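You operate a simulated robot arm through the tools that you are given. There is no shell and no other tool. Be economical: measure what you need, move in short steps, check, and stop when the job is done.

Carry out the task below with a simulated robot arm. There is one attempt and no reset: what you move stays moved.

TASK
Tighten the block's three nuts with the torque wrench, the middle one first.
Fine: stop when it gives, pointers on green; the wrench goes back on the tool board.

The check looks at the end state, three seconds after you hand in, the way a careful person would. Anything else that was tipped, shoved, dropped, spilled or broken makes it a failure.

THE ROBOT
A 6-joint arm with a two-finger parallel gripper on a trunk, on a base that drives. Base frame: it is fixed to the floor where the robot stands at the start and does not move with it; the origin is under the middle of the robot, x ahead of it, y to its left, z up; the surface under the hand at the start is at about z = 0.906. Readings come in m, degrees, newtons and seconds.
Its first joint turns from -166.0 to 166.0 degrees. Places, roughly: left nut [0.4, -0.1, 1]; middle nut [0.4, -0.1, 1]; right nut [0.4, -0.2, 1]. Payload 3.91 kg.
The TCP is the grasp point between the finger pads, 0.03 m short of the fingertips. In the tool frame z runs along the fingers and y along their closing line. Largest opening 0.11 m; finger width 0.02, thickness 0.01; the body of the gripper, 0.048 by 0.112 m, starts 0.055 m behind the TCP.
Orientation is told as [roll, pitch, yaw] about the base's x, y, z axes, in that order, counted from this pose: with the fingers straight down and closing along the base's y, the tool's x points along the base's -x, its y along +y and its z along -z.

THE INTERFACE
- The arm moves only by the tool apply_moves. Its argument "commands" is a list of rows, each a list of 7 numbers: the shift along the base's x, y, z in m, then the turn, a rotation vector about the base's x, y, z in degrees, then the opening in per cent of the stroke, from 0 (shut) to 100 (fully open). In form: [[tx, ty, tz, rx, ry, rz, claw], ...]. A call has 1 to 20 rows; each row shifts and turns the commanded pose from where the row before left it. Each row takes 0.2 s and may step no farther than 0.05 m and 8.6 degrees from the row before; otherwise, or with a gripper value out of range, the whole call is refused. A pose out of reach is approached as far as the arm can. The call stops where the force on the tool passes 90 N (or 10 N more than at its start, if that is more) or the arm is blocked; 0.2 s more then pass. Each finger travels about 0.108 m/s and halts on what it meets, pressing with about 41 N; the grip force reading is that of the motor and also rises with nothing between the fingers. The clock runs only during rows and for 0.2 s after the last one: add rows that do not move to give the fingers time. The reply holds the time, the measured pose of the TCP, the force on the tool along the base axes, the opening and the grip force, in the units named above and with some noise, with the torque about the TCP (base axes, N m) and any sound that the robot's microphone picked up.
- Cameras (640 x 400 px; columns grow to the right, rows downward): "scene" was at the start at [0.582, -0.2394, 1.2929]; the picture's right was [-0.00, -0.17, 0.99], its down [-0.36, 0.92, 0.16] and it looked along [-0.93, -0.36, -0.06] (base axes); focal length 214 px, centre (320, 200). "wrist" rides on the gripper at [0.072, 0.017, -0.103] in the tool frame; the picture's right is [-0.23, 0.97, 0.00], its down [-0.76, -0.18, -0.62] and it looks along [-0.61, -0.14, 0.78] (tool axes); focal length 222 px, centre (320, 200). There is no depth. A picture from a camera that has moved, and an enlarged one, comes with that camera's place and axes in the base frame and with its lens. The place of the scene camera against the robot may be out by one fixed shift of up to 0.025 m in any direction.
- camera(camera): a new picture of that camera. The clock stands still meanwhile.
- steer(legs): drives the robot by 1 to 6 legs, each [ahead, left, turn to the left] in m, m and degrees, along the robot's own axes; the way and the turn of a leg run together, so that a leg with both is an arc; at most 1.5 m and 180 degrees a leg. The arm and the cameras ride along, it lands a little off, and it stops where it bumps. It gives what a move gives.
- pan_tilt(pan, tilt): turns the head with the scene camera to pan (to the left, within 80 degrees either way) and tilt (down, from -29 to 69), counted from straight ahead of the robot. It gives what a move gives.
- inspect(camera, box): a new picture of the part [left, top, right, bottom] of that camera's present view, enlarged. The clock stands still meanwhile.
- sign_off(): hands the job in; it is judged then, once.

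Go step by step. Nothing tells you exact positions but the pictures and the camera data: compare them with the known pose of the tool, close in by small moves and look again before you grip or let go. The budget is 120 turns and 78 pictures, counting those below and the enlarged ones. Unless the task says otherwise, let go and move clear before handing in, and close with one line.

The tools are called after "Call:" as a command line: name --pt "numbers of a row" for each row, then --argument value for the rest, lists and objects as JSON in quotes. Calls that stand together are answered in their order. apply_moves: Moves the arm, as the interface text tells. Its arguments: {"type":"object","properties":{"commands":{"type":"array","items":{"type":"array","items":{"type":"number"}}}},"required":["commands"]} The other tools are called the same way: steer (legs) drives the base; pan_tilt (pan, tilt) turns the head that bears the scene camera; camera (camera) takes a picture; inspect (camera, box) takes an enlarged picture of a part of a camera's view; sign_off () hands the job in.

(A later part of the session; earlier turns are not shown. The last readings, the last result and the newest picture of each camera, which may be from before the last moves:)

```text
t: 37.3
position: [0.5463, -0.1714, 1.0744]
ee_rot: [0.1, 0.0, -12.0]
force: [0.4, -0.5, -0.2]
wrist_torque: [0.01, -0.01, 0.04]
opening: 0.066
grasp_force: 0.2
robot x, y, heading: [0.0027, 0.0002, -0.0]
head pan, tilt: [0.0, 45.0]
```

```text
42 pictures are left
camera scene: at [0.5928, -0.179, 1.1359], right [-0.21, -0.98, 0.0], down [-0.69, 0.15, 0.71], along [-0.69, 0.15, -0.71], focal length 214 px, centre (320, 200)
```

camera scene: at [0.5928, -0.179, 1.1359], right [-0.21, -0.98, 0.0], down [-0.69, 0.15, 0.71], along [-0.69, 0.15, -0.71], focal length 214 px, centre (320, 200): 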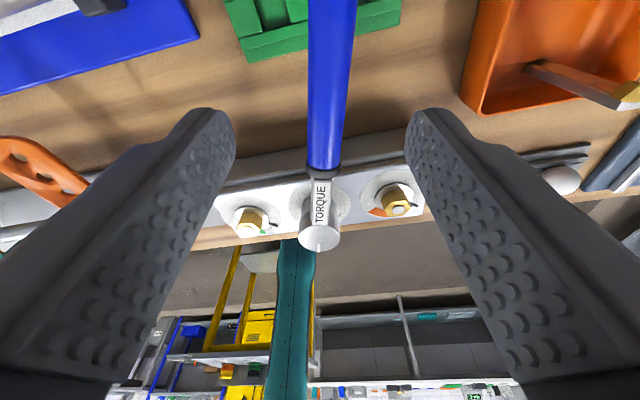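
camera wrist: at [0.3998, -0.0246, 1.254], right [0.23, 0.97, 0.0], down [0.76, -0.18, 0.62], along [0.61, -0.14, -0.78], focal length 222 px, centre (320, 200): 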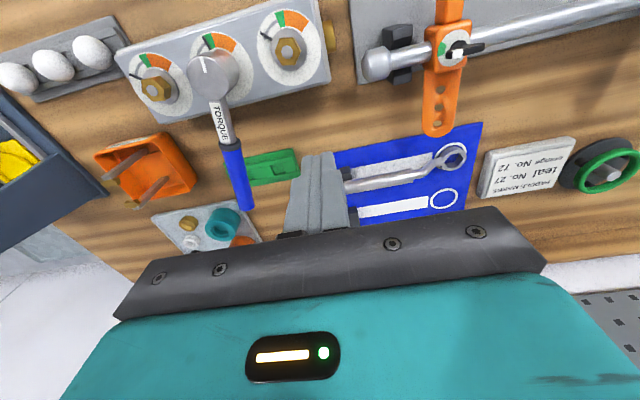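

The handle is nearly aligned, about 2–3° more clockwise than the hand. I'll correct, lower and grip.

Call:
apply_moves --pt "0 -0.003 -0.03 0 0 -2 60" --pt "0 -0.001 -0.03 0 0 0 60" --pt "0 0 -0.016 0 0 0 60" --pt "0 0 0 0 0 0 0" --pt "0 0 0 0 0 0 0" --pt "0 0 0 0 0 0 0"

Call:
camera --camera "scene"

```text
t: 38.7
position: [0.5474, -0.1741, 0.9958]
ee_rot: [0.0, -0.1, -14.0]
force: [-3.0, -0.4, -1.7]
wrist_torque: [-0.2, -0.49, -0.02]
opening: 0.0232
grasp_force: 40.8
robot x, y, heading: [-0.0015, -0.0047, -0.0]
head pan, tilt: [0.0, 45.0]
```

```text
41 pictures are left
camera scene: at [0.5929, -0.1846, 1.0586], right [-0.24, -0.97, 0.0], down [-0.69, 0.17, 0.71], along [-0.69, 0.17, -0.71], focal length 214 px, centre (320, 200)
```

scene: 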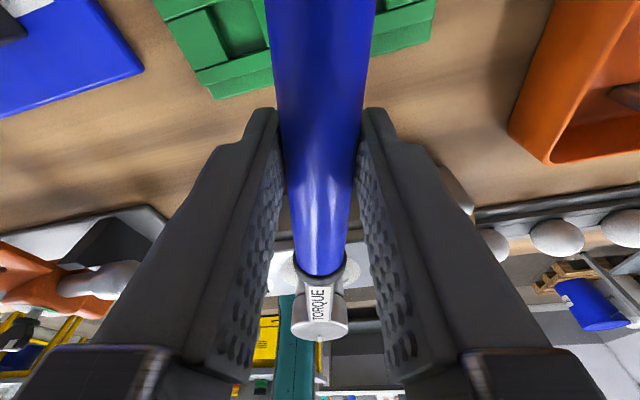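

Gripped again at yaw -14. I'll resume turning clockwise in 2° steps.

Call:
apply_moves --pt "-0.00122 -0.00456 0 0 0 -2 0" --pt "-0.00138 -0.0045 0 0 0 -2 0" --pt "0 0 0 0 0 0 0"

```text
t: 39.5
position: [0.543, -0.1848, 0.9973]
ee_rot: [0.0, 0.1, -17.9]
force: [-6.7, 3.8, 0.4]
wrist_torque: [0.03, -0.02, -0.2]
opening: 0.0233
grasp_force: 41.3
robot x, y, heading: [0.0003, -0.0019, 0.1]
head pan, tilt: [0.0, 45.0]
```

Call:
apply_moves --pt "-0.0018 -0.00445 0 0 0 -2 0" --pt "-0.0017 -0.0044 0 0 0 -2 0" --pt "0 0 0 0 0 0 0"

```text
t: 40.3
position: [0.5416, -0.1938, 0.9987]
ee_rot: [0.0, -0.1, -22.0]
force: [0.2, -0.2, -0.4]
wrist_torque: [-0.11, -0.22, -0.03]
opening: 0.0233
grasp_force: 41.5
robot x, y, heading: [-0.0006, 0.0035, -0.1]
head pan, tilt: [0.0, 45.0]
```

Call:
apply_moves --pt "-0.00184 -0.00434 0 0 0 -2 0" --pt "-0.00199 -0.00427 0 0 0 -2 0" --pt "0 0 0 0 0 0 0"

Call:
camera --camera "scene"

```text
t: 41.1
position: [0.5374, -0.2025, 0.9989]
ee_rot: [0.0, 0.0, -26.0]
force: [-4.3, 3.2, -0.1]
wrist_torque: [-0.07, -0.18, -0.18]
opening: 0.0233
grasp_force: 41.1
robot x, y, heading: [-0.0005, 0.0013, -0.0]
head pan, tilt: [0.0, 45.0]
```

```text
40 pictures are left
camera scene: at [0.5805, -0.2194, 1.0604], right [-0.44, -0.9, 0.0], down [-0.64, 0.31, 0.71], along [-0.64, 0.31, -0.71], focal length 214 px, centre (320, 200)
```

scene: 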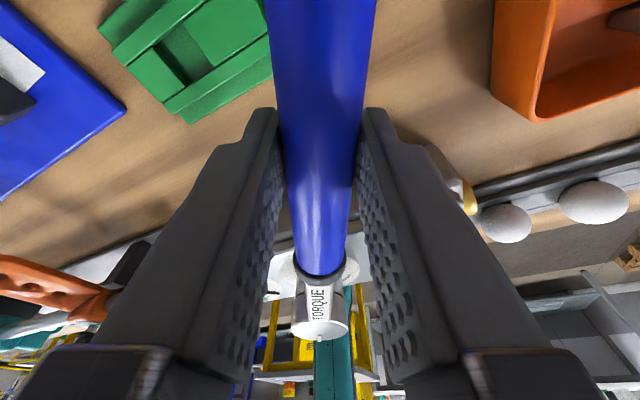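

Call:
apply_moves --pt "-0.0022 -0.0041 0 0 0 -2 0" --pt "-0.0022 -0.0041 0 0 0 -2 0" --pt "0 0 0 0 0 0 0"

```text
t: 41.9
position: [0.5314, -0.2096, 0.9999]
ee_rot: [0.0, 0.0, -30.0]
force: [-13.5, 9.5, 0.2]
wrist_torque: [0.23, 0.34, -0.06]
opening: 0.0231
grasp_force: 42.0
robot x, y, heading: [0.003, -0.0004, -0.1]
head pan, tilt: [0.0, 45.0]
```

Call:
apply_moves --pt "-0.0033 -0.0035 0 0 0 -2 0" --pt "-0.0026 -0.0039 0 0 0 -2 0" --pt "0 0 0 0 0 0 0"

```text
t: 42.7
position: [0.5275, -0.2165, 0.9998]
ee_rot: [-0.1, -0.1, -33.9]
force: [7.3, -0.3, 9.0]
wrist_torque: [0.52, 0.45, 0.06]
opening: 0.0233
grasp_force: 41.6
robot x, y, heading: [0.0038, -0.0003, 0.1]
head pan, tilt: [0.0, 45.0]
```

Torque is back to about 0.57 N·m, so the nut is turning again. I'll continue.

Call:
apply_moves --pt "-0.0027 -0.0038 0 0 0 -2 0" --pt "0 0 0 0 0 0 0"

```text
t: 43.3
position: [0.5245, -0.2213, 0.9991]
ee_rot: [0.0, -0.2, -35.9]
force: [14.5, -4.5, 8.1]
wrist_torque: [0.1, -0.05, 0.15]
opening: 0.0232
grasp_force: 41.2
robot x, y, heading: [-0.0004, 0.0009, -0.0]
head pan, tilt: [0.0, 45.0]
```

Call:
apply_moves --pt "-0.002 -0.0043 0.0005 0 0 -2 0" --pt "0 0 0 0 0 0 0"

```text
t: 43.9
position: [0.522, -0.2254, 0.9996]
ee_rot: [-0.1, 0.1, -38.1]
force: [0.1, 5.2, -3.2]
wrist_torque: [-0.68, -1.01, 0.17]
opening: 0.0233
grasp_force: 40.8
robot x, y, heading: [0.0007, -0.0025, 0.1]
head pan, tilt: [0.0, 45.0]
```

Call:
apply_moves --pt "-0.0029 -0.0037 0 0 0 -2 0" --pt "0 0 0 0 0 0 0"

```text
t: 44.5
position: [0.5198, -0.229, 0.9995]
ee_rot: [0.0, 0.0, -39.9]
force: [-5.8, 12.8, -0.5]
wrist_torque: [-0.37, -0.55, 0.1]
opening: 0.0232
grasp_force: 40.5
robot x, y, heading: [-0.0024, 0.0, 0.1]
head pan, tilt: [0.0, 45.0]
```

Torque rises to about 0.9 N·m; carrying on with one more step.

Call:
apply_moves --pt "-0.0031 -0.0035 0 0 0 -2 0" --pt "0 0 0 0 0 0 0"

```text
t: 45.1
position: [0.5152, -0.2314, 0.9997]
ee_rot: [0.0, -0.2, -42.1]
force: [-6.4, 11.4, 4.6]
wrist_torque: [0.28, 0.22, 0.22]
opening: 0.0233
grasp_force: 41.0
robot x, y, heading: [0.0005, 0.0007, 0.2]
head pan, tilt: [0.0, 45.0]
```

Call:
apply_moves --pt "-0.0032 -0.0034 0 0 0 -2 0" --pt "0 0 0 0 0 0 0"

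Call:
inspect --camera "scene" --box '[240, 200, 400, 340]'

```text
t: 45.7
position: [0.5124, -0.2357, 0.9997]
ee_rot: [-0.1, -0.1, -44.1]
force: [-3.9, 10.2, 7.8]
wrist_torque: [0.5, 0.49, 0.18]
opening: 0.0231
grasp_force: 40.5
robot x, y, heading: [0.0001, 0.0005, -0.0]
head pan, tilt: [0.0, 45.0]
```

```text
2.86 times, centred on (320, 270) of scene
camera zoom: at [0.5494, -0.2632, 1.0611], right [-0.69, -0.72, 0.0], down [-0.51, 0.49, 0.71], along [-0.51, 0.49, -0.71], focal length 613 px, centre (320, 0)
```

zoom: 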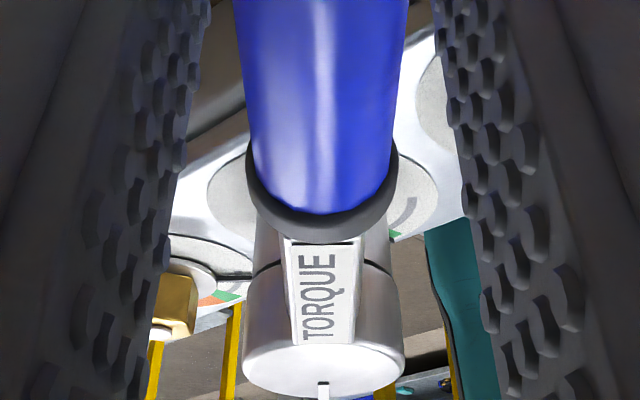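

Call:
inspect --camera "scene" --box '[335, 255, 375, 295]'

```text
10.00 times, centred on (355, 275) of scene
camera zoom: at [0.5494, -0.2632, 1.0611], right [-0.69, -0.72, 0.0], down [-0.51, 0.49, 0.71], along [-0.51, 0.49, -0.71], focal length 2145 px, centre (-30, -550)
```

zoom: 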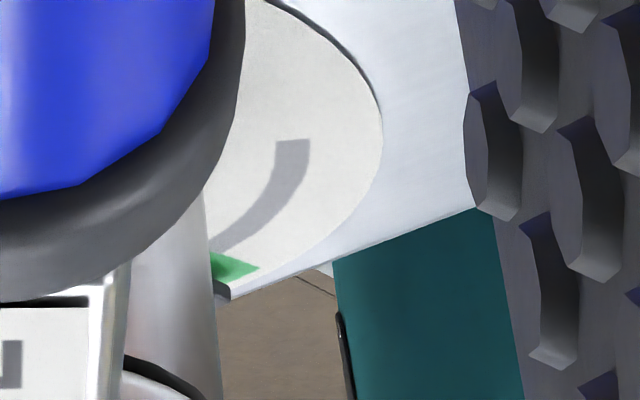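

The pointer tip is now visible within the green. I'll go on with 1° steps, listening for the click.

Call:
apply_moves --pt "-0.00165 -0.00168 0 0 0 -1 0" --pt "0 0 0 0 0 0 0"

Call:
inspect --camera "scene" --box '[335, 255, 375, 295]'

```text
t: 46.3
position: [0.5121, -0.2371, 0.9995]
ee_rot: [0.1, -0.2, -45.0]
force: [0.4, 8.2, 11.4]
wrist_torque: [0.66, 0.53, 0.08]
opening: 0.0232
grasp_force: 40.5
robot x, y, heading: [0.002, 0.0005, -0.1]
head pan, tilt: [0.0, 45.0]
```

```text
10.00 times, centred on (355, 275) of scene
camera zoom: at [0.5472, -0.2655, 1.0607], right [-0.71, -0.71, 0.0], down [-0.5, 0.5, 0.71], along [-0.5, 0.5, -0.71], focal length 2145 px, centre (-30, -550)
```

zoom: 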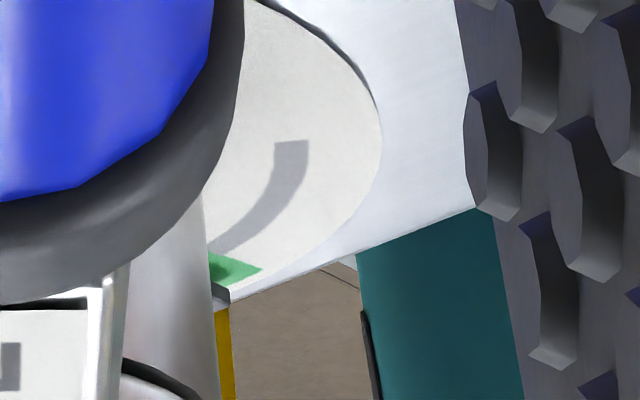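

Call:
apply_moves --pt "-0.00168 -0.00165 0.0003 0 0 -1 0" --pt "0 0 0 0 0 0 0"

```text
t: 46.9
position: [0.509, -0.2397, 1.0003]
ee_rot: [0.0, 0.0, -46.0]
force: [-0.1, 10.5, -3.7]
wrist_torque: [-0.64, -0.69, -0.01]
opening: 0.0233
grasp_force: 41.3
robot x, y, heading: [-0.0017, 0.001, 0.2]
head pan, tilt: [0.0, 45.0]
```

Call:
apply_moves --pt "-0.00171 -0.00162 0 0 0 -1 0" --pt "0 0 0 0 0 0 0"

```text
t: 47.5
position: [0.5074, -0.2415, 0.9996]
ee_rot: [0.0, 0.0, -47.0]
force: [0.2, 9.4, -4.0]
wrist_torque: [-0.63, -0.7, 0.02]
opening: 0.023
grasp_force: 41.2
robot x, y, heading: [0.0035, -0.0012, -0.1]
head pan, tilt: [0.0, 45.0]
```

Call:
inspect --camera "scene" --box '[335, 255, 375, 295]'

```text
10.00 times, centred on (355, 275) of scene
camera zoom: at [0.5425, -0.27, 1.0611], right [-0.73, -0.68, 0.0], down [-0.48, 0.52, 0.71], along [-0.48, 0.52, -0.71], focal length 2145 px, centre (-30, -550)
```

zoom: 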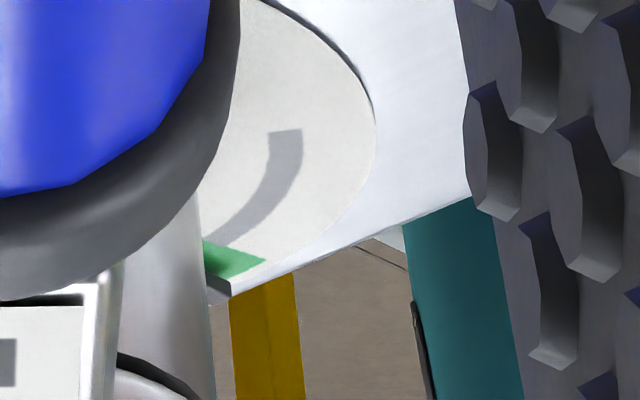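

The pointer appears to be about mid-green. I'll continue with single degrees until the wrench gives.

Call:
apply_moves --pt "-0.00174 -0.00159 0 0 0 -1 0" --pt "0 0 0 0 0 0 0"

```text
t: 48.1
position: [0.5068, -0.2424, 1.0004]
ee_rot: [0.0, -0.1, -48.0]
force: [0.4, 6.5, -2.0]
wrist_torque: [-0.47, -0.48, 0.25]
opening: 0.0232
grasp_force: 40.9
robot x, y, heading: [-0.0001, -0.001, -0.1]
head pan, tilt: [0.0, 45.0]
```

Call:
apply_moves --pt "-0.00176 -0.00157 0 0 0 -1 0" --pt "0 0 0 0 0 0 0"

Call:
inspect --camera "scene" --box '[335, 255, 375, 295]'

```text
t: 48.7
position: [0.5048, -0.2443, 1.0009]
ee_rot: [0.2, -0.1, -49.0]
force: [3.0, 5.6, -0.5]
wrist_torque: [-0.36, -0.37, 0.12]
opening: 0.0233
grasp_force: 40.7
robot x, y, heading: [0.0, 0.0006, 0.1]
head pan, tilt: [0.0, 45.0]
```

```text
10.00 times, centred on (355, 275) of scene
camera zoom: at [0.5381, -0.2739, 1.0615], right [-0.76, -0.66, 0.0], down [-0.46, 0.53, 0.71], along [-0.46, 0.53, -0.71], focal length 2145 px, centre (-30, -550)
```

zoom: 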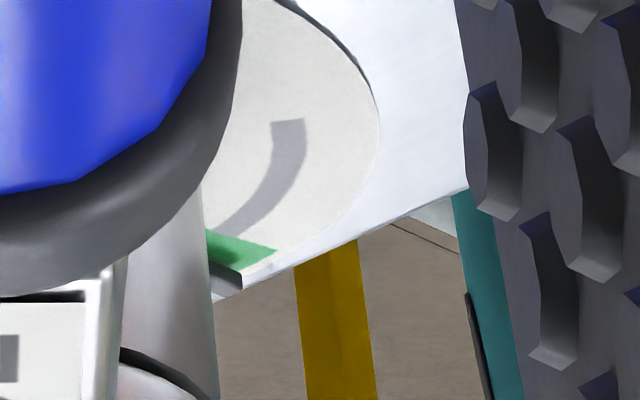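

The pointer has held still relative to green for the last few degrees while torque stays near 0.9 N·m, so it may already be giving. I'll release (the wrench stays on the nut) and look from above.

Call:
apply_moves --pt "0 0 0 0 0 0 60" --pt "0 0 0 0 0 0 60" --pt "0 0 0.03 0 0 0 60" --pt "0 0 0.04 0 0 0 60" --pt "0 0 0.04 0 0 0 60" --pt "0 0 0.04 0 0 0 60" --pt "-0.0048 0.0292 0 0 0 7 60" --pt "-0.0048 0.0292 0 0 0 7 60" --pt "-0.0048 0.0292 0 0 0 7 60" --pt "-0.0048 0.0292 0 0 0 7 60" --pt "-0.0048 0.0292 0 0 0 7 60" --pt "-0.0048 0.0292 0 0 0 7 60" --pt "-0.0048 0.0292 0 0 0 7 60" --pt "0 0 0 0 0 0 60"

Call:
camera --camera "wrist"

Call:
inspect --camera "wrist" --box '[120, 10, 280, 110]'

```text
t: 51.7
position: [0.4715, -0.0387, 1.1502]
ee_rot: [0.0, 0.0, 0.1]
force: [-0.3, 0.5, 0.0]
wrist_torque: [0.02, 0.04, 0.05]
opening: 0.0661
grasp_force: 0.0
robot x, y, heading: [-0.0004, -0.0009, 0.1]
head pan, tilt: [0.0, 45.0]
```

```text
34 pictures are left
camera wrist: at [0.3986, -0.0233, 1.2549], right [0.23, 0.97, 0.0], down [0.76, -0.18, 0.62], along [0.61, -0.14, -0.78], focal length 222 px, centre (320, 200)
```

wrist: 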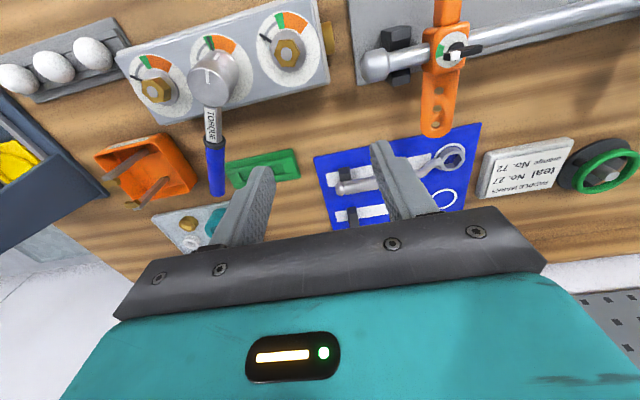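

```text
4.00 times, centred on (200, 60) of wrist
camera zoom: at [0.3986, -0.0233, 1.2549], right [0.23, 0.97, 0.0], down [0.76, -0.18, 0.62], along [0.61, -0.14, -0.78], focal length 888 px, centre (800, 760)
```

zoom: 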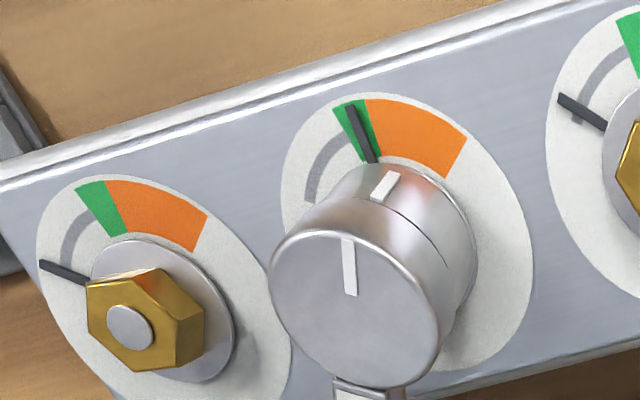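

The middle pointer sits in the middle of green and the nut no longer moved over the last 5°, so the wrench has given. Next I'll take it off by gripping the short shaft beside the head, so lifting doesn't tilt and bind it.

Call:
apply_moves --pt "-0.003 -0.0325 0 0 0 -7.5 60" --pt "-0.003 -0.0325 0 0 0 -7.5 60" --pt "-0.003 -0.0325 0 0 0 -7.5 60" --pt "-0.003 -0.0325 0 0 0 -7.5 60" --pt "0 0 -0.04 0 0 0 45" --pt "0 0 -0.02 0 0 0 45" --pt "0 0 0 0 0 0 45"

Call:
camera --camera "scene"

Call:
camera --camera "wrist"

```text
t: 53.3
position: [0.4599, -0.1686, 1.0909]
ee_rot: [0.0, 0.0, -30.0]
force: [-0.4, 0.7, 0.2]
wrist_torque: [0.01, 0.0, 0.04]
opening: 0.0494
grasp_force: 0.0
robot x, y, heading: [-0.0053, -0.0004, 0.3]
head pan, tilt: [0.0, 45.0]
```

```text
32 pictures are left
camera scene: at [0.5015, -0.1887, 1.1508], right [-0.5, -0.87, 0.0], down [-0.61, 0.35, 0.71], along [-0.61, 0.35, -0.71], focal length 214 px, centre (320, 200)
```

scene: 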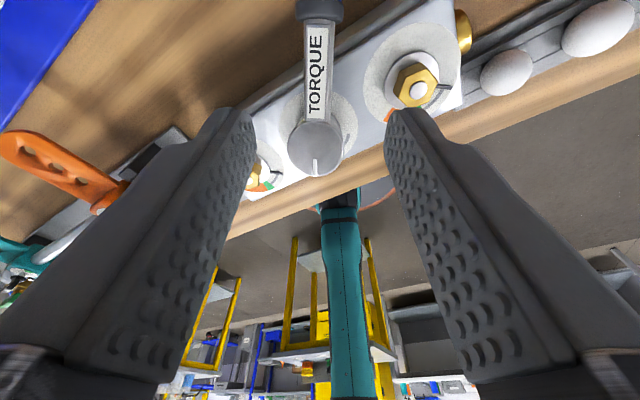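

```text
31 pictures are left
camera wrist: at [0.4057, -0.1192, 1.1939], right [0.68, 0.73, 0.0], down [0.57, -0.53, 0.62], along [0.46, -0.43, -0.78], focal length 222 px, centre (320, 200)
```

wrist: 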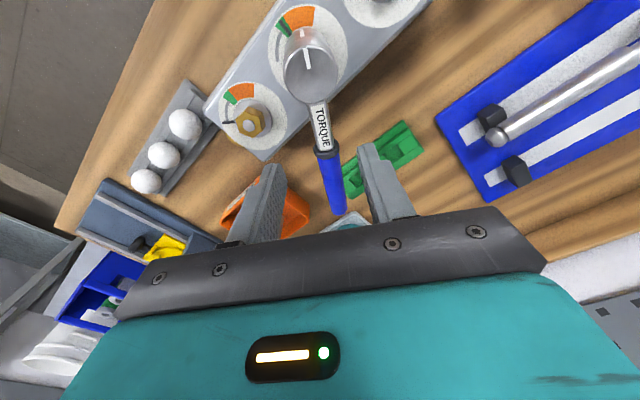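

The shaft lies straight between the fingers. I'll lower to shaft height and grip it.

Call:
apply_moves --pt "0 0 -0.04 0 0 0 45" --pt "0 0 -0.03 0 0 0 45" --pt "0 0 -0.017 0 0 0 45" --pt "0 0 0 0 0 0 0" --pt "0 0 0 0 0 0 0" --pt "0 0 0 0 0 0 0"

Call:
camera --camera "scene"

```text
t: 54.7
position: [0.4602, -0.1693, 1.0041]
ee_rot: [0.0, -0.2, -29.9]
force: [8.7, 14.3, 7.0]
wrist_torque: [0.45, -0.03, -0.83]
opening: 0.0179
grasp_force: 41.2
robot x, y, heading: [0.0031, -0.0007, -0.2]
head pan, tilt: [0.0, 45.0]
```

```text
30 pictures are left
camera scene: at [0.5021, -0.1896, 1.0644], right [-0.5, -0.87, 0.0], down [-0.61, 0.35, 0.71], along [-0.61, 0.35, -0.71], focal length 214 px, centre (320, 200)
```

scene: 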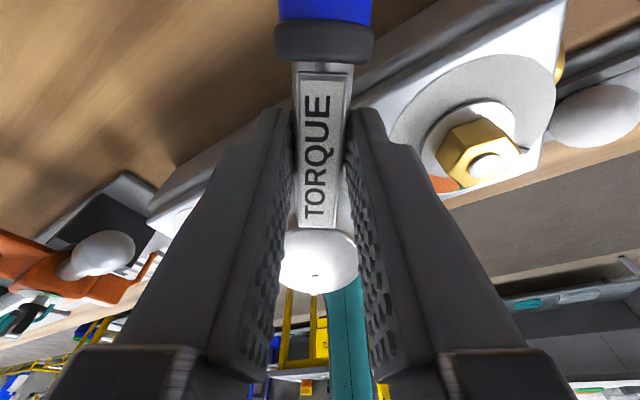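

Gripped with a small side load; I'll shift 1.5 mm to relieve it, then lift slowly.

Call:
apply_moves --pt "0.0008 0.0014 0 0 0 0 0" --pt "0 0 0.003 0 0 0 0" --pt "0 0 0.003 0 0 0 0" --pt "0 0 0 0 0 0 0"

```text
t: 55.7
position: [0.4605, -0.1692, 1.0084]
ee_rot: [0.1, 0.0, -30.0]
force: [7.3, -1.6, -6.8]
wrist_torque: [-0.16, -0.36, -0.06]
opening: 0.017
grasp_force: 40.8
robot x, y, heading: [0.0018, 0.0011, 0.1]
head pan, tilt: [0.0, 45.0]
```

Call:
apply_moves --pt "0.0007 0 0.003 0 0 0 0" --pt "0 0 0.004 0 0 0 0" --pt "0 0 0.004 0 0 0 0" --pt "0 0 0 0 0 0 0"

```text
t: 56.7
position: [0.4621, -0.1697, 1.0203]
ee_rot: [0.1, -0.1, -30.0]
force: [-0.4, -0.2, -2.9]
wrist_torque: [0.03, 0.04, -0.02]
opening: 0.0171
grasp_force: 40.9
robot x, y, heading: [-0.0002, -0.0005, -0.0]
head pan, tilt: [0.0, 45.0]
```

The wrench is free and balanced in this grip. I'll raise it, turn to yaw +33 and hover the head over the right nut at about [0.416, -0.2197].

Call:
apply_moves --pt "0 0 0.025 0 0 0 0" --pt "0 0 0.025 0 0 0 0" --pt "-0.0002 -0.0027 0 0 0 7.9 0" --pt "-0.0002 -0.0027 0 0 0 7.9 0" --pt "-0.0002 -0.0027 0 0 0 7.9 0" --pt "-0.0002 -0.0027 0 0 0 7.9 0" --pt "-0.0002 -0.0027 0 0 0 7.9 0" --pt "-0.0002 -0.0027 0 0 0 7.9 0" --pt "-0.0002 -0.0027 0 0 0 7.9 0" --pt "-0.0001 -0.0022 0 0 0 7.7 0" --pt "0 0 0 0 0 0 0" --pt "0 0 0 0 0 0 0"

Call:
camera --camera "wrist"

Call:
camera --camera "scene"

```text
t: 59.3
position: [0.4593, -0.1901, 1.0697]
ee_rot: [0.0, 0.0, 33.1]
force: [0.5, -0.2, -3.6]
wrist_torque: [-0.05, 0.03, -0.01]
opening: 0.0173
grasp_force: 40.9
robot x, y, heading: [0.0002, -0.0026, -0.1]
head pan, tilt: [0.0, 45.0]
```

```text
29 pictures are left
camera wrist: at [0.3896, -0.2164, 1.1739], right [-0.34, 0.94, 0.0], down [0.74, 0.27, 0.62], along [0.59, 0.21, -0.78], focal length 222 px, centre (320, 200)
```

wrist: 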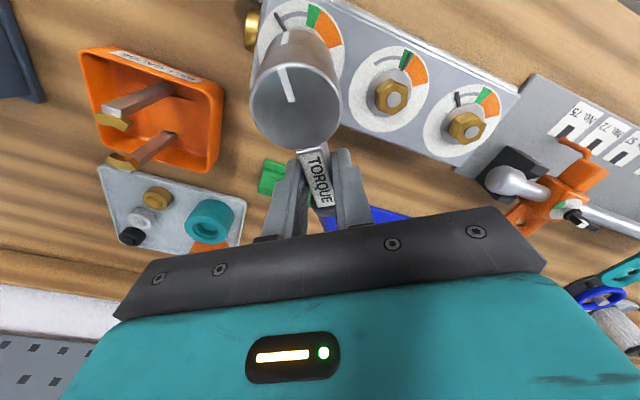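

```text
28 pictures are left
camera scene: at [0.5, -0.1688, 1.1308], right [0.55, -0.84, 0.0], down [-0.59, -0.39, 0.71], along [-0.59, -0.39, -0.71], focal length 214 px, centre (320, 200)
```

scene: 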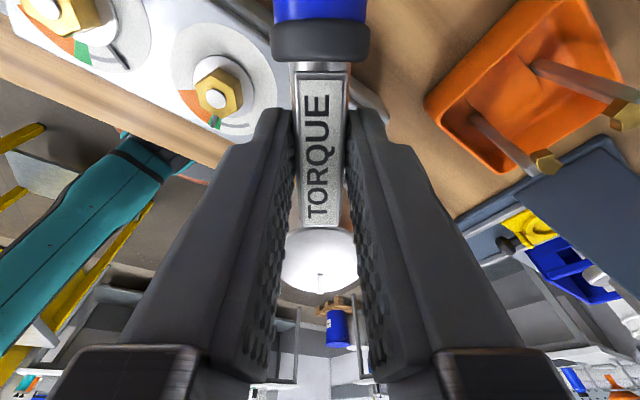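

Head is right above the right nut, and this grip lets the wrist camera see the head and dials. I'll take an enlarged look at the dials, then lower.

Call:
inspect --camera "wrist" --box '[340, 30, 532, 150]'

Call:
apply_moves --pt "0 0 -0.02 0 0 0 0" --pt "0 0 -0.015 0 0 0 0" --pt "0 0 -0.005 0 0 0 0" --pt "0 0 0 0 0 0 0"

```text
3.33 times, centred on (436, 90) of wrist
camera zoom: at [0.3896, -0.2164, 1.1739], right [-0.34, 0.94, 0.0], down [0.74, 0.27, 0.62], along [0.59, 0.21, -0.78], focal length 740 px, centre (-67, 567)
```

zoom: 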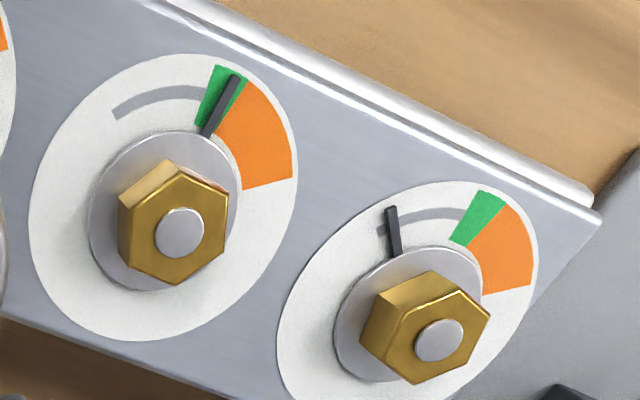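

```text
t: 60.3
position: [0.4589, -0.1902, 1.0295]
ee_rot: [-0.1, 0.0, 33.0]
force: [-0.4, 0.6, -3.4]
wrist_torque: [0.0, 0.03, -0.03]
opening: 0.0173
grasp_force: 40.6
robot x, y, heading: [-0.0017, -0.0005, 0.0]
head pan, tilt: [0.0, 45.0]
```

Call:
apply_moves --pt "0 0 -0.004 0 0 0 0" --pt "0 0 -0.004 0 0 0 0" --pt "0 0 -0.003 0 0 0 0" --pt "0 0 0 0 0 0 0"

```text
t: 61.3
position: [0.4606, -0.1886, 1.0207]
ee_rot: [0.0, -0.1, 33.0]
force: [8.9, 1.1, 7.1]
wrist_torque: [-0.28, -0.01, 0.24]
opening: 0.0172
grasp_force: 40.2
robot x, y, heading: [-0.0023, -0.001, 0.0]
head pan, tilt: [0.0, 45.0]
```

Contact; the nut pushes the socket toward +x. I'll shift 1.5 mm and continue.

Call:
apply_moves --pt "0.0015 0 0.001 0 0 0 0" --pt "0 0 -0.002 0 0 0 0" --pt "0 0 -0.002 0 0 0 0" --pt "0 0 0 0 0 0 0"

```text
t: 62.3
position: [0.4594, -0.1908, 1.0156]
ee_rot: [0.1, 0.0, 32.9]
force: [-0.7, 0.1, -3.4]
wrist_torque: [-0.01, 0.03, -0.01]
opening: 0.0171
grasp_force: 40.5
robot x, y, heading: [-0.0023, 0.0008, -0.1]
head pan, tilt: [0.0, 45.0]
```

Call:
apply_moves --pt "0 0 -0.003 0 0 0 0" --pt "0 0 -0.003 0 0 0 0" --pt "0 0 -0.003 0 0 0 0" --pt "0 0 0 0 0 0 0"

```text
t: 63.3
position: [0.4607, -0.1882, 1.0063]
ee_rot: [-0.1, 0.1, 33.0]
force: [1.6, 2.7, 17.2]
wrist_torque: [-0.59, 0.87, -0.13]
opening: 0.0173
grasp_force: 40.5
robot x, y, heading: [0.0009, 0.0008, 0.1]
head pan, tilt: [0.0, 45.0]
```

Firm contact at z≈1.006. I'll look at how deep the head sits.

Call:
apply_moves --pt "0 0 0.001 0 0 0 0" --pt "0 0 0 0 0 0 0"

Call:
camera --camera "wrist"

```text
t: 63.9
position: [0.4601, -0.1895, 1.008]
ee_rot: [0.1, 0.0, 33.1]
force: [-4.8, 3.9, -4.8]
wrist_torque: [0.11, 0.13, -0.41]
opening: 0.0171
grasp_force: 40.6
robot x, y, heading: [0.0025, 0.0009, 0.1]
head pan, tilt: [0.0, 45.0]
```

```text
26 pictures are left
camera wrist: at [0.3912, -0.2157, 1.1116], right [-0.34, 0.94, 0.0], down [0.74, 0.26, 0.62], along [0.59, 0.21, -0.78], focal length 222 px, centre (320, 200)
```

wrist: 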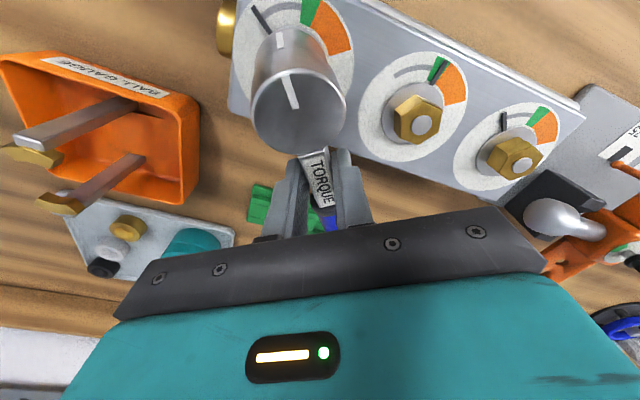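

The head is seated over the right nut and its pointer is visible in this view, so I'll turn with this grip. First 12° clockwise about the nut axis.

Call:
apply_moves --pt "0.0019 -0.00317 0 0 0 -4 0" --pt "0.00168 -0.0033 0 0 0 -4 0" --pt "0.00145 -0.0034 0 0 0 -4 0" --pt "0 0 0 0 0 0 0"

```text
t: 64.9
position: [0.4657, -0.1982, 1.0073]
ee_rot: [0.0, 0.0, 21.0]
force: [1.6, 2.6, -1.8]
wrist_torque: [0.07, 0.0, -0.06]
opening: 0.0173
grasp_force: 41.2
robot x, y, heading: [-0.0001, -0.0051, 0.2]
head pan, tilt: [0.0, 45.0]
```

Call:
apply_moves --pt "0.0012 -0.0035 0 0 0 -4 0" --pt "0.00096 -0.00357 0 0 0 -4 0" --pt "0.0007 -0.00363 0 0 0 -4 0" --pt "0 0 0 0 0 0 0"

Call:
inspect --camera "wrist" --box '[220, 0, 380, 100]'

```text
t: 65.9
position: [0.4687, -0.2106, 1.0064]
ee_rot: [0.0, 0.1, 9.0]
force: [17.0, 5.6, 0.7]
wrist_torque: [0.12, -0.41, 0.01]
opening: 0.0171
grasp_force: 40.3
robot x, y, heading: [-0.0027, -0.0029, 0.0]
head pan, tilt: [0.0, 45.0]
```

```text
4.00 times, centred on (300, 50) of wrist
camera zoom: at [0.3953, -0.2056, 1.1114], right [0.07, 1.0, 0.0], down [0.78, -0.06, 0.62], along [0.62, -0.04, -0.78], focal length 888 px, centre (400, 800)
```

zoom: 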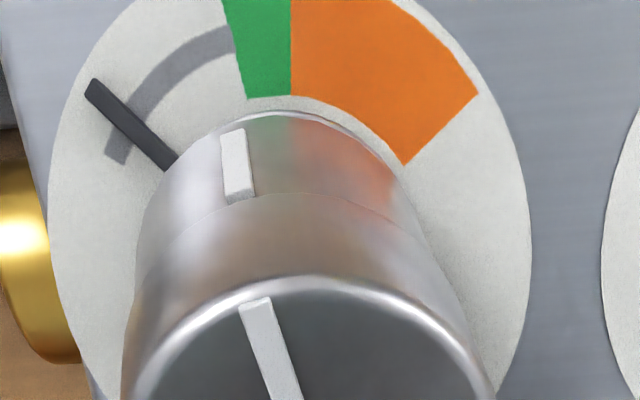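

Now the pointer, green zone and alignment marks are all visible, and the pointer has begun to move. I'll continue with a 1 mm radial correction.

Call:
apply_moves --pt "0.0014 -0.00367 0 0 0 -4 0" --pt "0.0002 -0.0037 0 0 0 -4 0" --pt "-6e-05 -0.0037 0 0 0 -4 0" --pt "-0.0003 -0.0037 0 0 0 -4 0" --pt "0 0 0 0 0 0 0"

Call:
inspect --camera "wrist" --box '[220, 0, 380, 100]'

```text
t: 67.1
position: [0.47, -0.2251, 1.0064]
ee_rot: [0.0, 0.0, -7.0]
force: [18.4, -0.8, -14.6]
wrist_torque: [0.04, -1.24, 0.21]
opening: 0.0175
grasp_force: 41.0
robot x, y, heading: [-0.0039, 0.0011, -0.1]
head pan, tilt: [0.0, 45.0]
```

```text
4.00 times, centred on (300, 50) of wrist
camera zoom: at [0.4011, -0.2007, 1.1115], right [0.34, 0.94, 0.0], down [0.73, -0.27, 0.62], along [0.58, -0.21, -0.78], focal length 888 px, centre (400, 800)
```

zoom: 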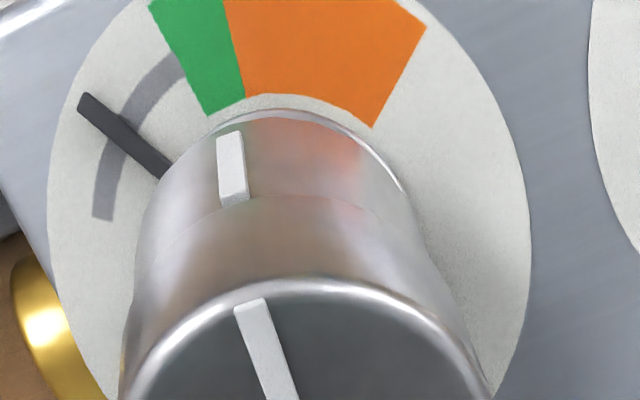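

Pointer tracks the wrench; about 25–30° remain. Continue.

Call:
apply_moves --pt "0.0004 -0.00365 -0.0008 0 0 -4 0" --pt "-0.0008 -0.0036 0 0 0 -4 0" --pt "-0.0011 -0.0035 0 0 0 -4 0" --pt "-0.0013 -0.0035 0 0 0 -4 0" --pt "0 0 0 0 0 0 0"

Call:
inspect --camera "wrist" --box '[220, 0, 380, 100]'

```text
t: 68.3
position: [0.4681, -0.239, 1.0074]
ee_rot: [0.0, 0.1, -23.0]
force: [18.6, -8.5, 8.7]
wrist_torque: [0.07, -0.19, 0.59]
opening: 0.0174
grasp_force: 41.5
robot x, y, heading: [0.0011, -0.0008, 0.2]
head pan, tilt: [0.0, 45.0]
```

```text
4.00 times, centred on (300, 50) of wrist
camera zoom: at [0.4077, -0.1969, 1.1114], right [0.59, 0.81, 0.0], down [0.63, -0.46, 0.62], along [0.5, -0.37, -0.78], focal length 888 px, centre (400, 800)
```

zoom: 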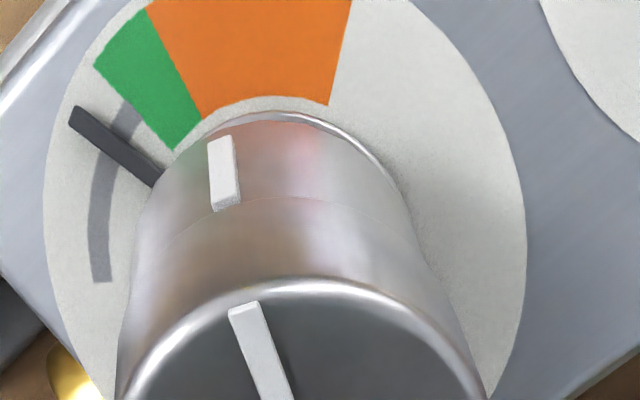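

Pointer is about 5° short of green. Finer steps now, 6°.

Call:
apply_moves --pt "0.0002 -0.0021 0 0 0 -2 0" --pt "-0.0008 -0.0017 0 0 0 -2 0" --pt "-0.0008 -0.0017 0 0 0 -2 0" --pt "0 0 0 0 0 0 0"

Call:
inspect --camera "wrist" --box '[220, 0, 380, 100]'

```text
t: 69.3
position: [0.4666, -0.2441, 1.0056]
ee_rot: [0.0, 0.0, -29.0]
force: [-0.3, -3.4, 12.2]
wrist_torque: [0.45, 0.6, 0.77]
opening: 0.0175
grasp_force: 41.5
robot x, y, heading: [-0.003, -0.0002, 0.2]
head pan, tilt: [0.0, 45.0]
```

```text
4.00 times, centred on (300, 50) of wrist
camera zoom: at [0.4107, -0.1959, 1.1112], right [0.67, 0.74, 0.0], down [0.58, -0.52, 0.62], along [0.46, -0.42, -0.78], focal length 888 px, centre (400, 800)
```

zoom: 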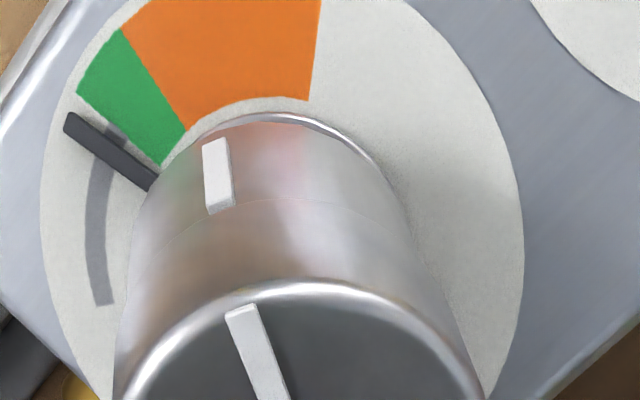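

Call:
apply_moves --pt "-0.0009 -0.0016 0.0005 0 0 -2 0" --pt "-0.001 -0.0016 0 0 0 -2 0" --pt "-0.001 -0.0016 0 0 0 -2 0" --pt "0 0 0 0 0 0 0"

Call:
inspect --camera "wrist" --box '[220, 0, 380, 100]'

```text
t: 70.3
position: [0.4624, -0.248, 1.0069]
ee_rot: [0.0, -0.1, -35.0]
force: [16.1, 3.0, 21.2]
wrist_torque: [0.19, -0.57, 0.7]
opening: 0.0177
grasp_force: 41.0
robot x, y, heading: [0.0003, 0.0002, -0.1]
head pan, tilt: [0.0, 45.0]
```

```text
4.00 times, centred on (300, 50) of wrist
camera zoom: at [0.4138, -0.1943, 1.1115], right [0.74, 0.67, 0.0], down [0.52, -0.58, 0.62], along [0.42, -0.46, -0.78], focal length 888 px, centre (400, 800)
```

zoom: 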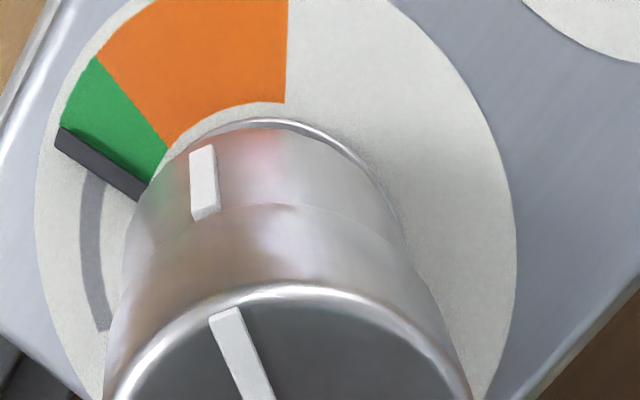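

Call:
apply_moves --pt "-0.0005 -0.0017 0 0 0 -2 0" --pt "-0.0011 -0.0015 0 0 0 -2 0" --pt "0 0 0 0 0 0 0"

Call:
inspect --camera "wrist" --box '[220, 0, 380, 100]'

```text
t: 71.1
position: [0.4591, -0.2529, 1.0067]
ee_rot: [0.0, 0.0, -39.0]
force: [7.2, -3.7, 12.5]
wrist_torque: [0.45, 0.15, 0.77]
opening: 0.0172
grasp_force: 41.3
robot x, y, heading: [-0.0005, 0.0011, 0.0]
head pan, tilt: [0.0, 45.0]
```

```text
4.00 times, centred on (300, 50) of wrist
camera zoom: at [0.4151, -0.1956, 1.1111], right [0.79, 0.61, 0.0], down [0.48, -0.62, 0.62], along [0.38, -0.49, -0.78], focal length 888 px, centre (400, 800)
```

zoom: 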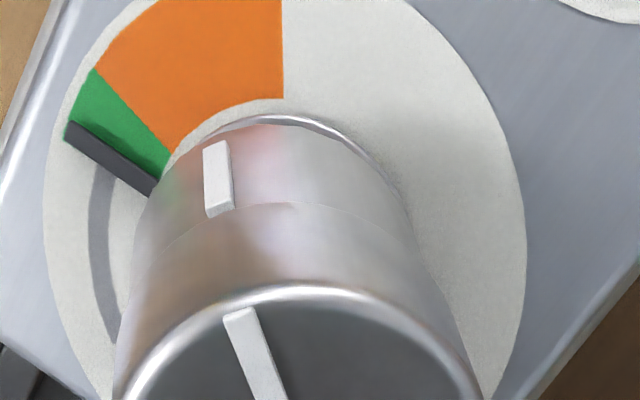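

The pointer is now in the first part of green, with no give yet. I'll go on 2° at a time.

Call:
apply_moves --pt "-0.0011 -0.0015 0 0 0 -2 0" --pt "-0.0012 -0.0014 0 0 0 -2 0" --pt "0 0 0 0 0 0 0"

Call:
inspect --camera "wrist" --box '[220, 0, 380, 100]'

```text
t: 71.9
position: [0.4592, -0.2542, 1.0068]
ee_rot: [-0.1, 0.1, -42.8]
force: [8.9, 25.8, -6.0]
wrist_torque: [0.75, -0.41, 0.93]
opening: 0.0191
grasp_force: 40.8
robot x, y, heading: [0.0002, -0.0024, 0.2]
head pan, tilt: [0.0, 45.0]
```

```text
4.00 times, centred on (300, 50) of wrist
camera zoom: at [0.4182, -0.1934, 1.1117], right [0.83, 0.56, 0.0], down [0.44, -0.65, 0.62], along [0.35, -0.52, -0.78], focal length 888 px, centre (400, 800)
```

zoom: 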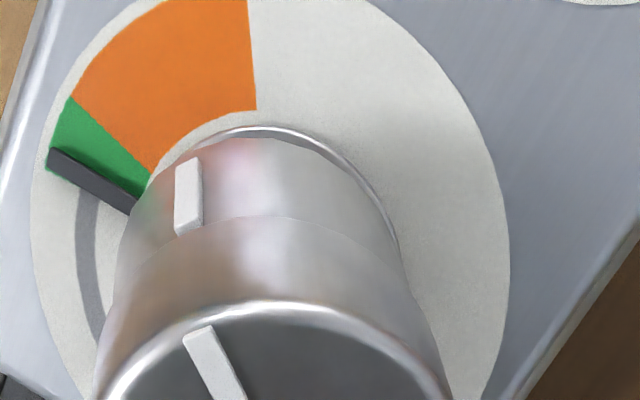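

Resistance jumped noticeably, to about 2 N·m, with the pointer well into green. I'll go 1° more and watch for the give.

Call:
apply_moves --pt "-0.0006 -0.0007 0 0 0 -1 0" --pt "0 0 0 0 0 0 0"

Call:
camera --camera "scene"

```text
t: 72.5
position: [0.4583, -0.2558, 1.0088]
ee_rot: [0.0, -0.1, -44.0]
force: [8.2, 27.4, 4.9]
wrist_torque: [0.84, -0.5, 0.99]
opening: 0.0195
grasp_force: 40.8
robot x, y, heading: [0.0024, -0.0007, 0.2]
head pan, tilt: [0.0, 45.0]
```

```text
18 pictures are left
camera scene: at [0.4944, -0.2827, 1.0698], right [-0.69, -0.72, 0.0], down [-0.51, 0.49, 0.71], along [-0.51, 0.49, -0.71], focal length 214 px, centre (320, 200)
```

scene: 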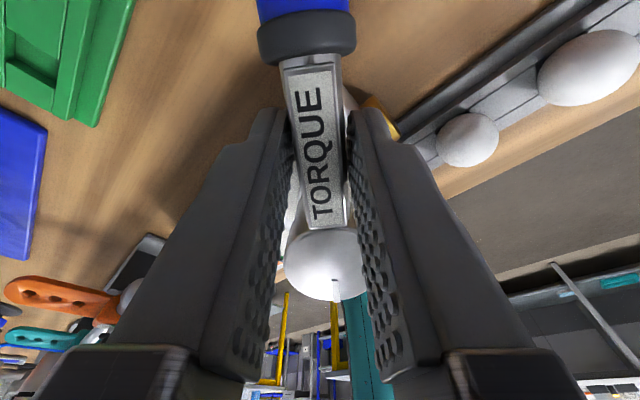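

The shaft is twisting slightly in the pads, so I'll push along the tangent only (no extra hand turn) by 2 mm and check the pointer.

Call:
apply_moves --pt "-0.0007 -0.0008 -0.001 0 0 0 0" --pt "-0.0006 -0.0007 0 0 0 0 0" --pt "0 0 0 0 0 0 0"

Call:
inspect --camera "wrist" --box '[220, 0, 380, 100]'

```text
t: 73.3
position: [0.4573, -0.2556, 1.0077]
ee_rot: [0.0, -0.1, -44.0]
force: [23.8, 26.5, 22.1]
wrist_torque: [1.07, -0.43, 0.96]
opening: 0.0198
grasp_force: 41.4
robot x, y, heading: [-0.0035, 0.0023, 0.0]
head pan, tilt: [0.0, 45.0]
```

```text
4.00 times, centred on (300, 50) of wrist
camera zoom: at [0.4173, -0.1954, 1.1113], right [0.84, 0.54, 0.0], down [0.42, -0.66, 0.62], along [0.34, -0.52, -0.78], focal length 888 px, centre (400, 800)
```

zoom: 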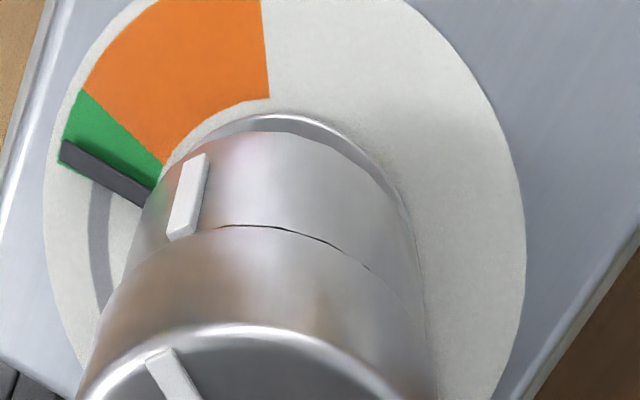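

The force keeps rising but the nut does not move, so the handle may be touching something such as the orange tray's rods. I'll check with the full wrist view.

Call:
camera --camera "wrist"

```text
16 pictures are left
camera wrist: at [0.4173, -0.1954, 1.1113], right [0.84, 0.54, 0.0], down [0.42, -0.66, 0.62], along [0.34, -0.52, -0.78], focal length 222 px, centre (320, 200)
```

wrist: 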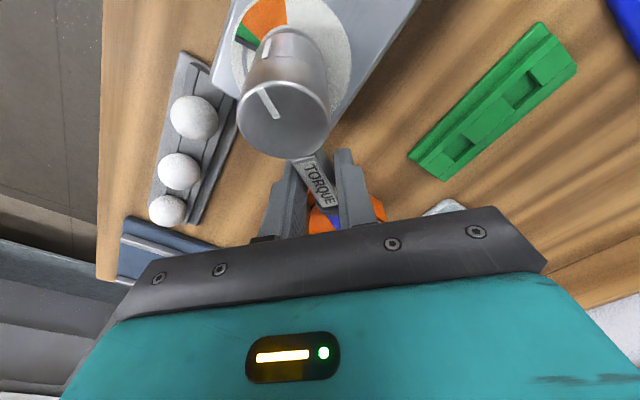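

The handle reaches over the orange tray and is probably pressing on a rod in it. I'll back off about 9°, then lift the wrench off to reseat it further back.

Call:
apply_moves --pt "0.0013 0.0015 0 0 0 0 0" --pt "0.0019 0.0021 0 0 0 3 0" --pt "0.0018 0.0022 0 0 0 3 0" --pt "0.0016 0.0023 0 0 0 3 0" --pt "0 0 0 0 0 0 0"

```text
t: 74.5
position: [0.4625, -0.2497, 1.0069]
ee_rot: [0.0, -0.1, -34.9]
force: [-19.9, -6.7, 11.0]
wrist_torque: [-0.17, 0.42, 0.62]
opening: 0.0171
grasp_force: 40.2
robot x, y, heading: [-0.0068, 0.0005, 0.3]
head pan, tilt: [0.0, 45.0]
```

Call:
apply_moves --pt "-0.0012 -0.0004 0 0 0 0 0" --pt "0 0 0.003 0 0 0 0" --pt "0 0 0.003 0 0 0 0" --pt "0 0 0 0 0 0 0"

```text
t: 75.5
position: [0.4632, -0.2493, 1.0127]
ee_rot: [-0.1, 0.0, -35.1]
force: [2.4, -1.8, -3.6]
wrist_torque: [-0.03, -0.05, 0.04]
opening: 0.0172
grasp_force: 41.0
robot x, y, heading: [0.0011, -0.0018, 0.1]
head pan, tilt: [0.0, 45.0]
```

Call:
apply_moves --pt "0 0 0.004 0 0 0 0" --pt "0 0 0.004 0 0 0 0" --pt "0 0 0.01 0 0 0 0" --pt "0 0 0.02 0 0 0 0" --pt "0 0 0.02 0 0 0 0" --pt "-0.0005 0.006 0 0 0 8 0" --pt "-0.0005 0.006 0 0 0 8 0" --pt "-0.0005 0.006 0 0 0 8 0" --pt "-0.0005 0.006 0 0 0 8 0" --pt "-0.0005 0.006 0 0 0 8 0" --pt "-0.0005 0.006 0 0 0 8 0" --pt "0 0.006 0 0 0 8 0" --pt "0 0.006 0 0 0 8 0" --pt "0 0 0 0 0 0 0"

Call:
camera --camera "wrist"

```text
t: 78.5
position: [0.4587, -0.2007, 1.0711]
ee_rot: [0.0, 0.0, 29.2]
force: [-0.2, -0.6, -2.9]
wrist_torque: [-0.02, 0.1, 0.01]
opening: 0.0173
grasp_force: 41.3
robot x, y, heading: [-0.004, 0.0006, 0.0]
head pan, tilt: [0.0, 45.0]
```

```text
15 pictures are left
camera wrist: at [0.388, -0.2235, 1.1748], right [-0.27, 0.96, 0.0], down [0.75, 0.21, 0.62], along [0.6, 0.17, -0.78], focal length 222 px, centre (320, 200)
```

wrist: 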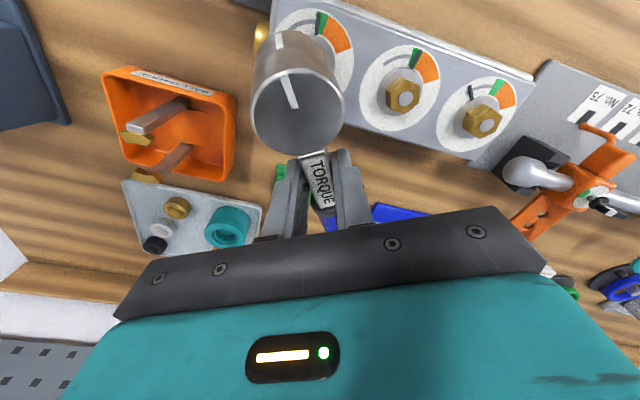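

The tray looks undisturbed. I'll enlarge the dials to see the right pointer.

Call:
inspect --camera "wrist" --box '[270, 0, 526, 160]'

```text
2.50 times, centred on (398, 80) of wrist
camera zoom: at [0.388, -0.2235, 1.1748], right [-0.27, 0.96, 0.0], down [0.75, 0.21, 0.62], along [0.6, 0.17, -0.78], focal length 555 px, centre (125, 500)
```

zoom: 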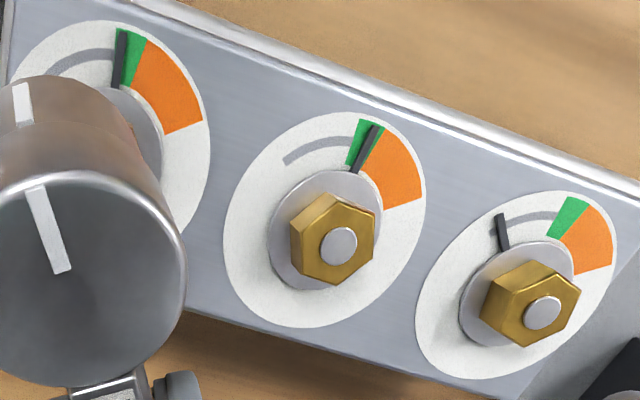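

The right pointer is only in the first third of green and hasn't given yet. I'll reseat at yaw ≈ 42.6, well away from the tray, and finish.

Call:
apply_moves --pt "-0.0014 0.0094 0 0 0 6.7 0" --pt "-0.0014 0.0094 0 0 0 6.7 0" --pt "0 0 -0.02 0 0 0 0" --pt "0 0 -0.02 0 0 0 0" --pt "0 0 -0.005 0 0 0 0" --pt "0 0 -0.003 0 0 0 0" --pt "0 0 0 0 0 0 0"

```text
t: 80.1
position: [0.455, -0.1842, 1.022]
ee_rot: [0.0, 0.1, 42.4]
force: [-0.3, 0.3, -2.5]
wrist_torque: [-0.03, 0.06, 0.01]
opening: 0.0172
grasp_force: 41.0
robot x, y, heading: [0.0016, 0.0004, -0.1]
head pan, tilt: [0.0, 45.0]
```

Call:
apply_moves --pt "0.001 0.001 -0.003 0 0 0 0" --pt "0 0 -0.003 0 0 0 0" --pt "0 0 0 0 0 0 0"

```text
t: 80.9
position: [0.4588, -0.1836, 1.016]
ee_rot: [0.0, -0.1, 42.4]
force: [-0.2, 0.0, -3.2]
wrist_torque: [-0.03, 0.03, -0.01]
opening: 0.0171
grasp_force: 40.7
robot x, y, heading: [0.0035, 0.0002, 0.3]
head pan, tilt: [0.0, 45.0]
```

Call:
apply_moves --pt "0 0 -0.003 0 0 0 0" --pt "0 0 -0.003 0 0 0 0" --pt "0 0 -0.002 0 0 0 0" --pt "0 0 0 0 0 0 0"

```text
t: 81.9
position: [0.4575, -0.1813, 1.0088]
ee_rot: [0.0, 0.1, 42.4]
force: [-3.7, 2.6, 3.7]
wrist_torque: [-0.14, 0.48, -0.21]
opening: 0.0171
grasp_force: 41.2
robot x, y, heading: [-0.0021, -0.0051, 0.3]
head pan, tilt: [0.0, 45.0]
```

Seated again. Turning clockwise 12°.

Call:
apply_moves --pt "0.00244 -0.00287 -0.0005 0 0 -4 0" --pt "0.00224 -0.00303 0 0 0 -4 0" --pt "0.00202 -0.00318 0 0 0 -4 0" --pt "0 0 0 0 0 0 0"

```text
t: 82.9
position: [0.4635, -0.1915, 1.0085]
ee_rot: [0.0, 0.1, 30.3]
force: [-15.9, -3.6, -1.2]
wrist_torque: [-0.21, 0.7, -0.17]
opening: 0.0173
grasp_force: 41.2
robot x, y, heading: [0.0002, -0.0005, -0.1]
head pan, tilt: [0.0, 45.0]
```

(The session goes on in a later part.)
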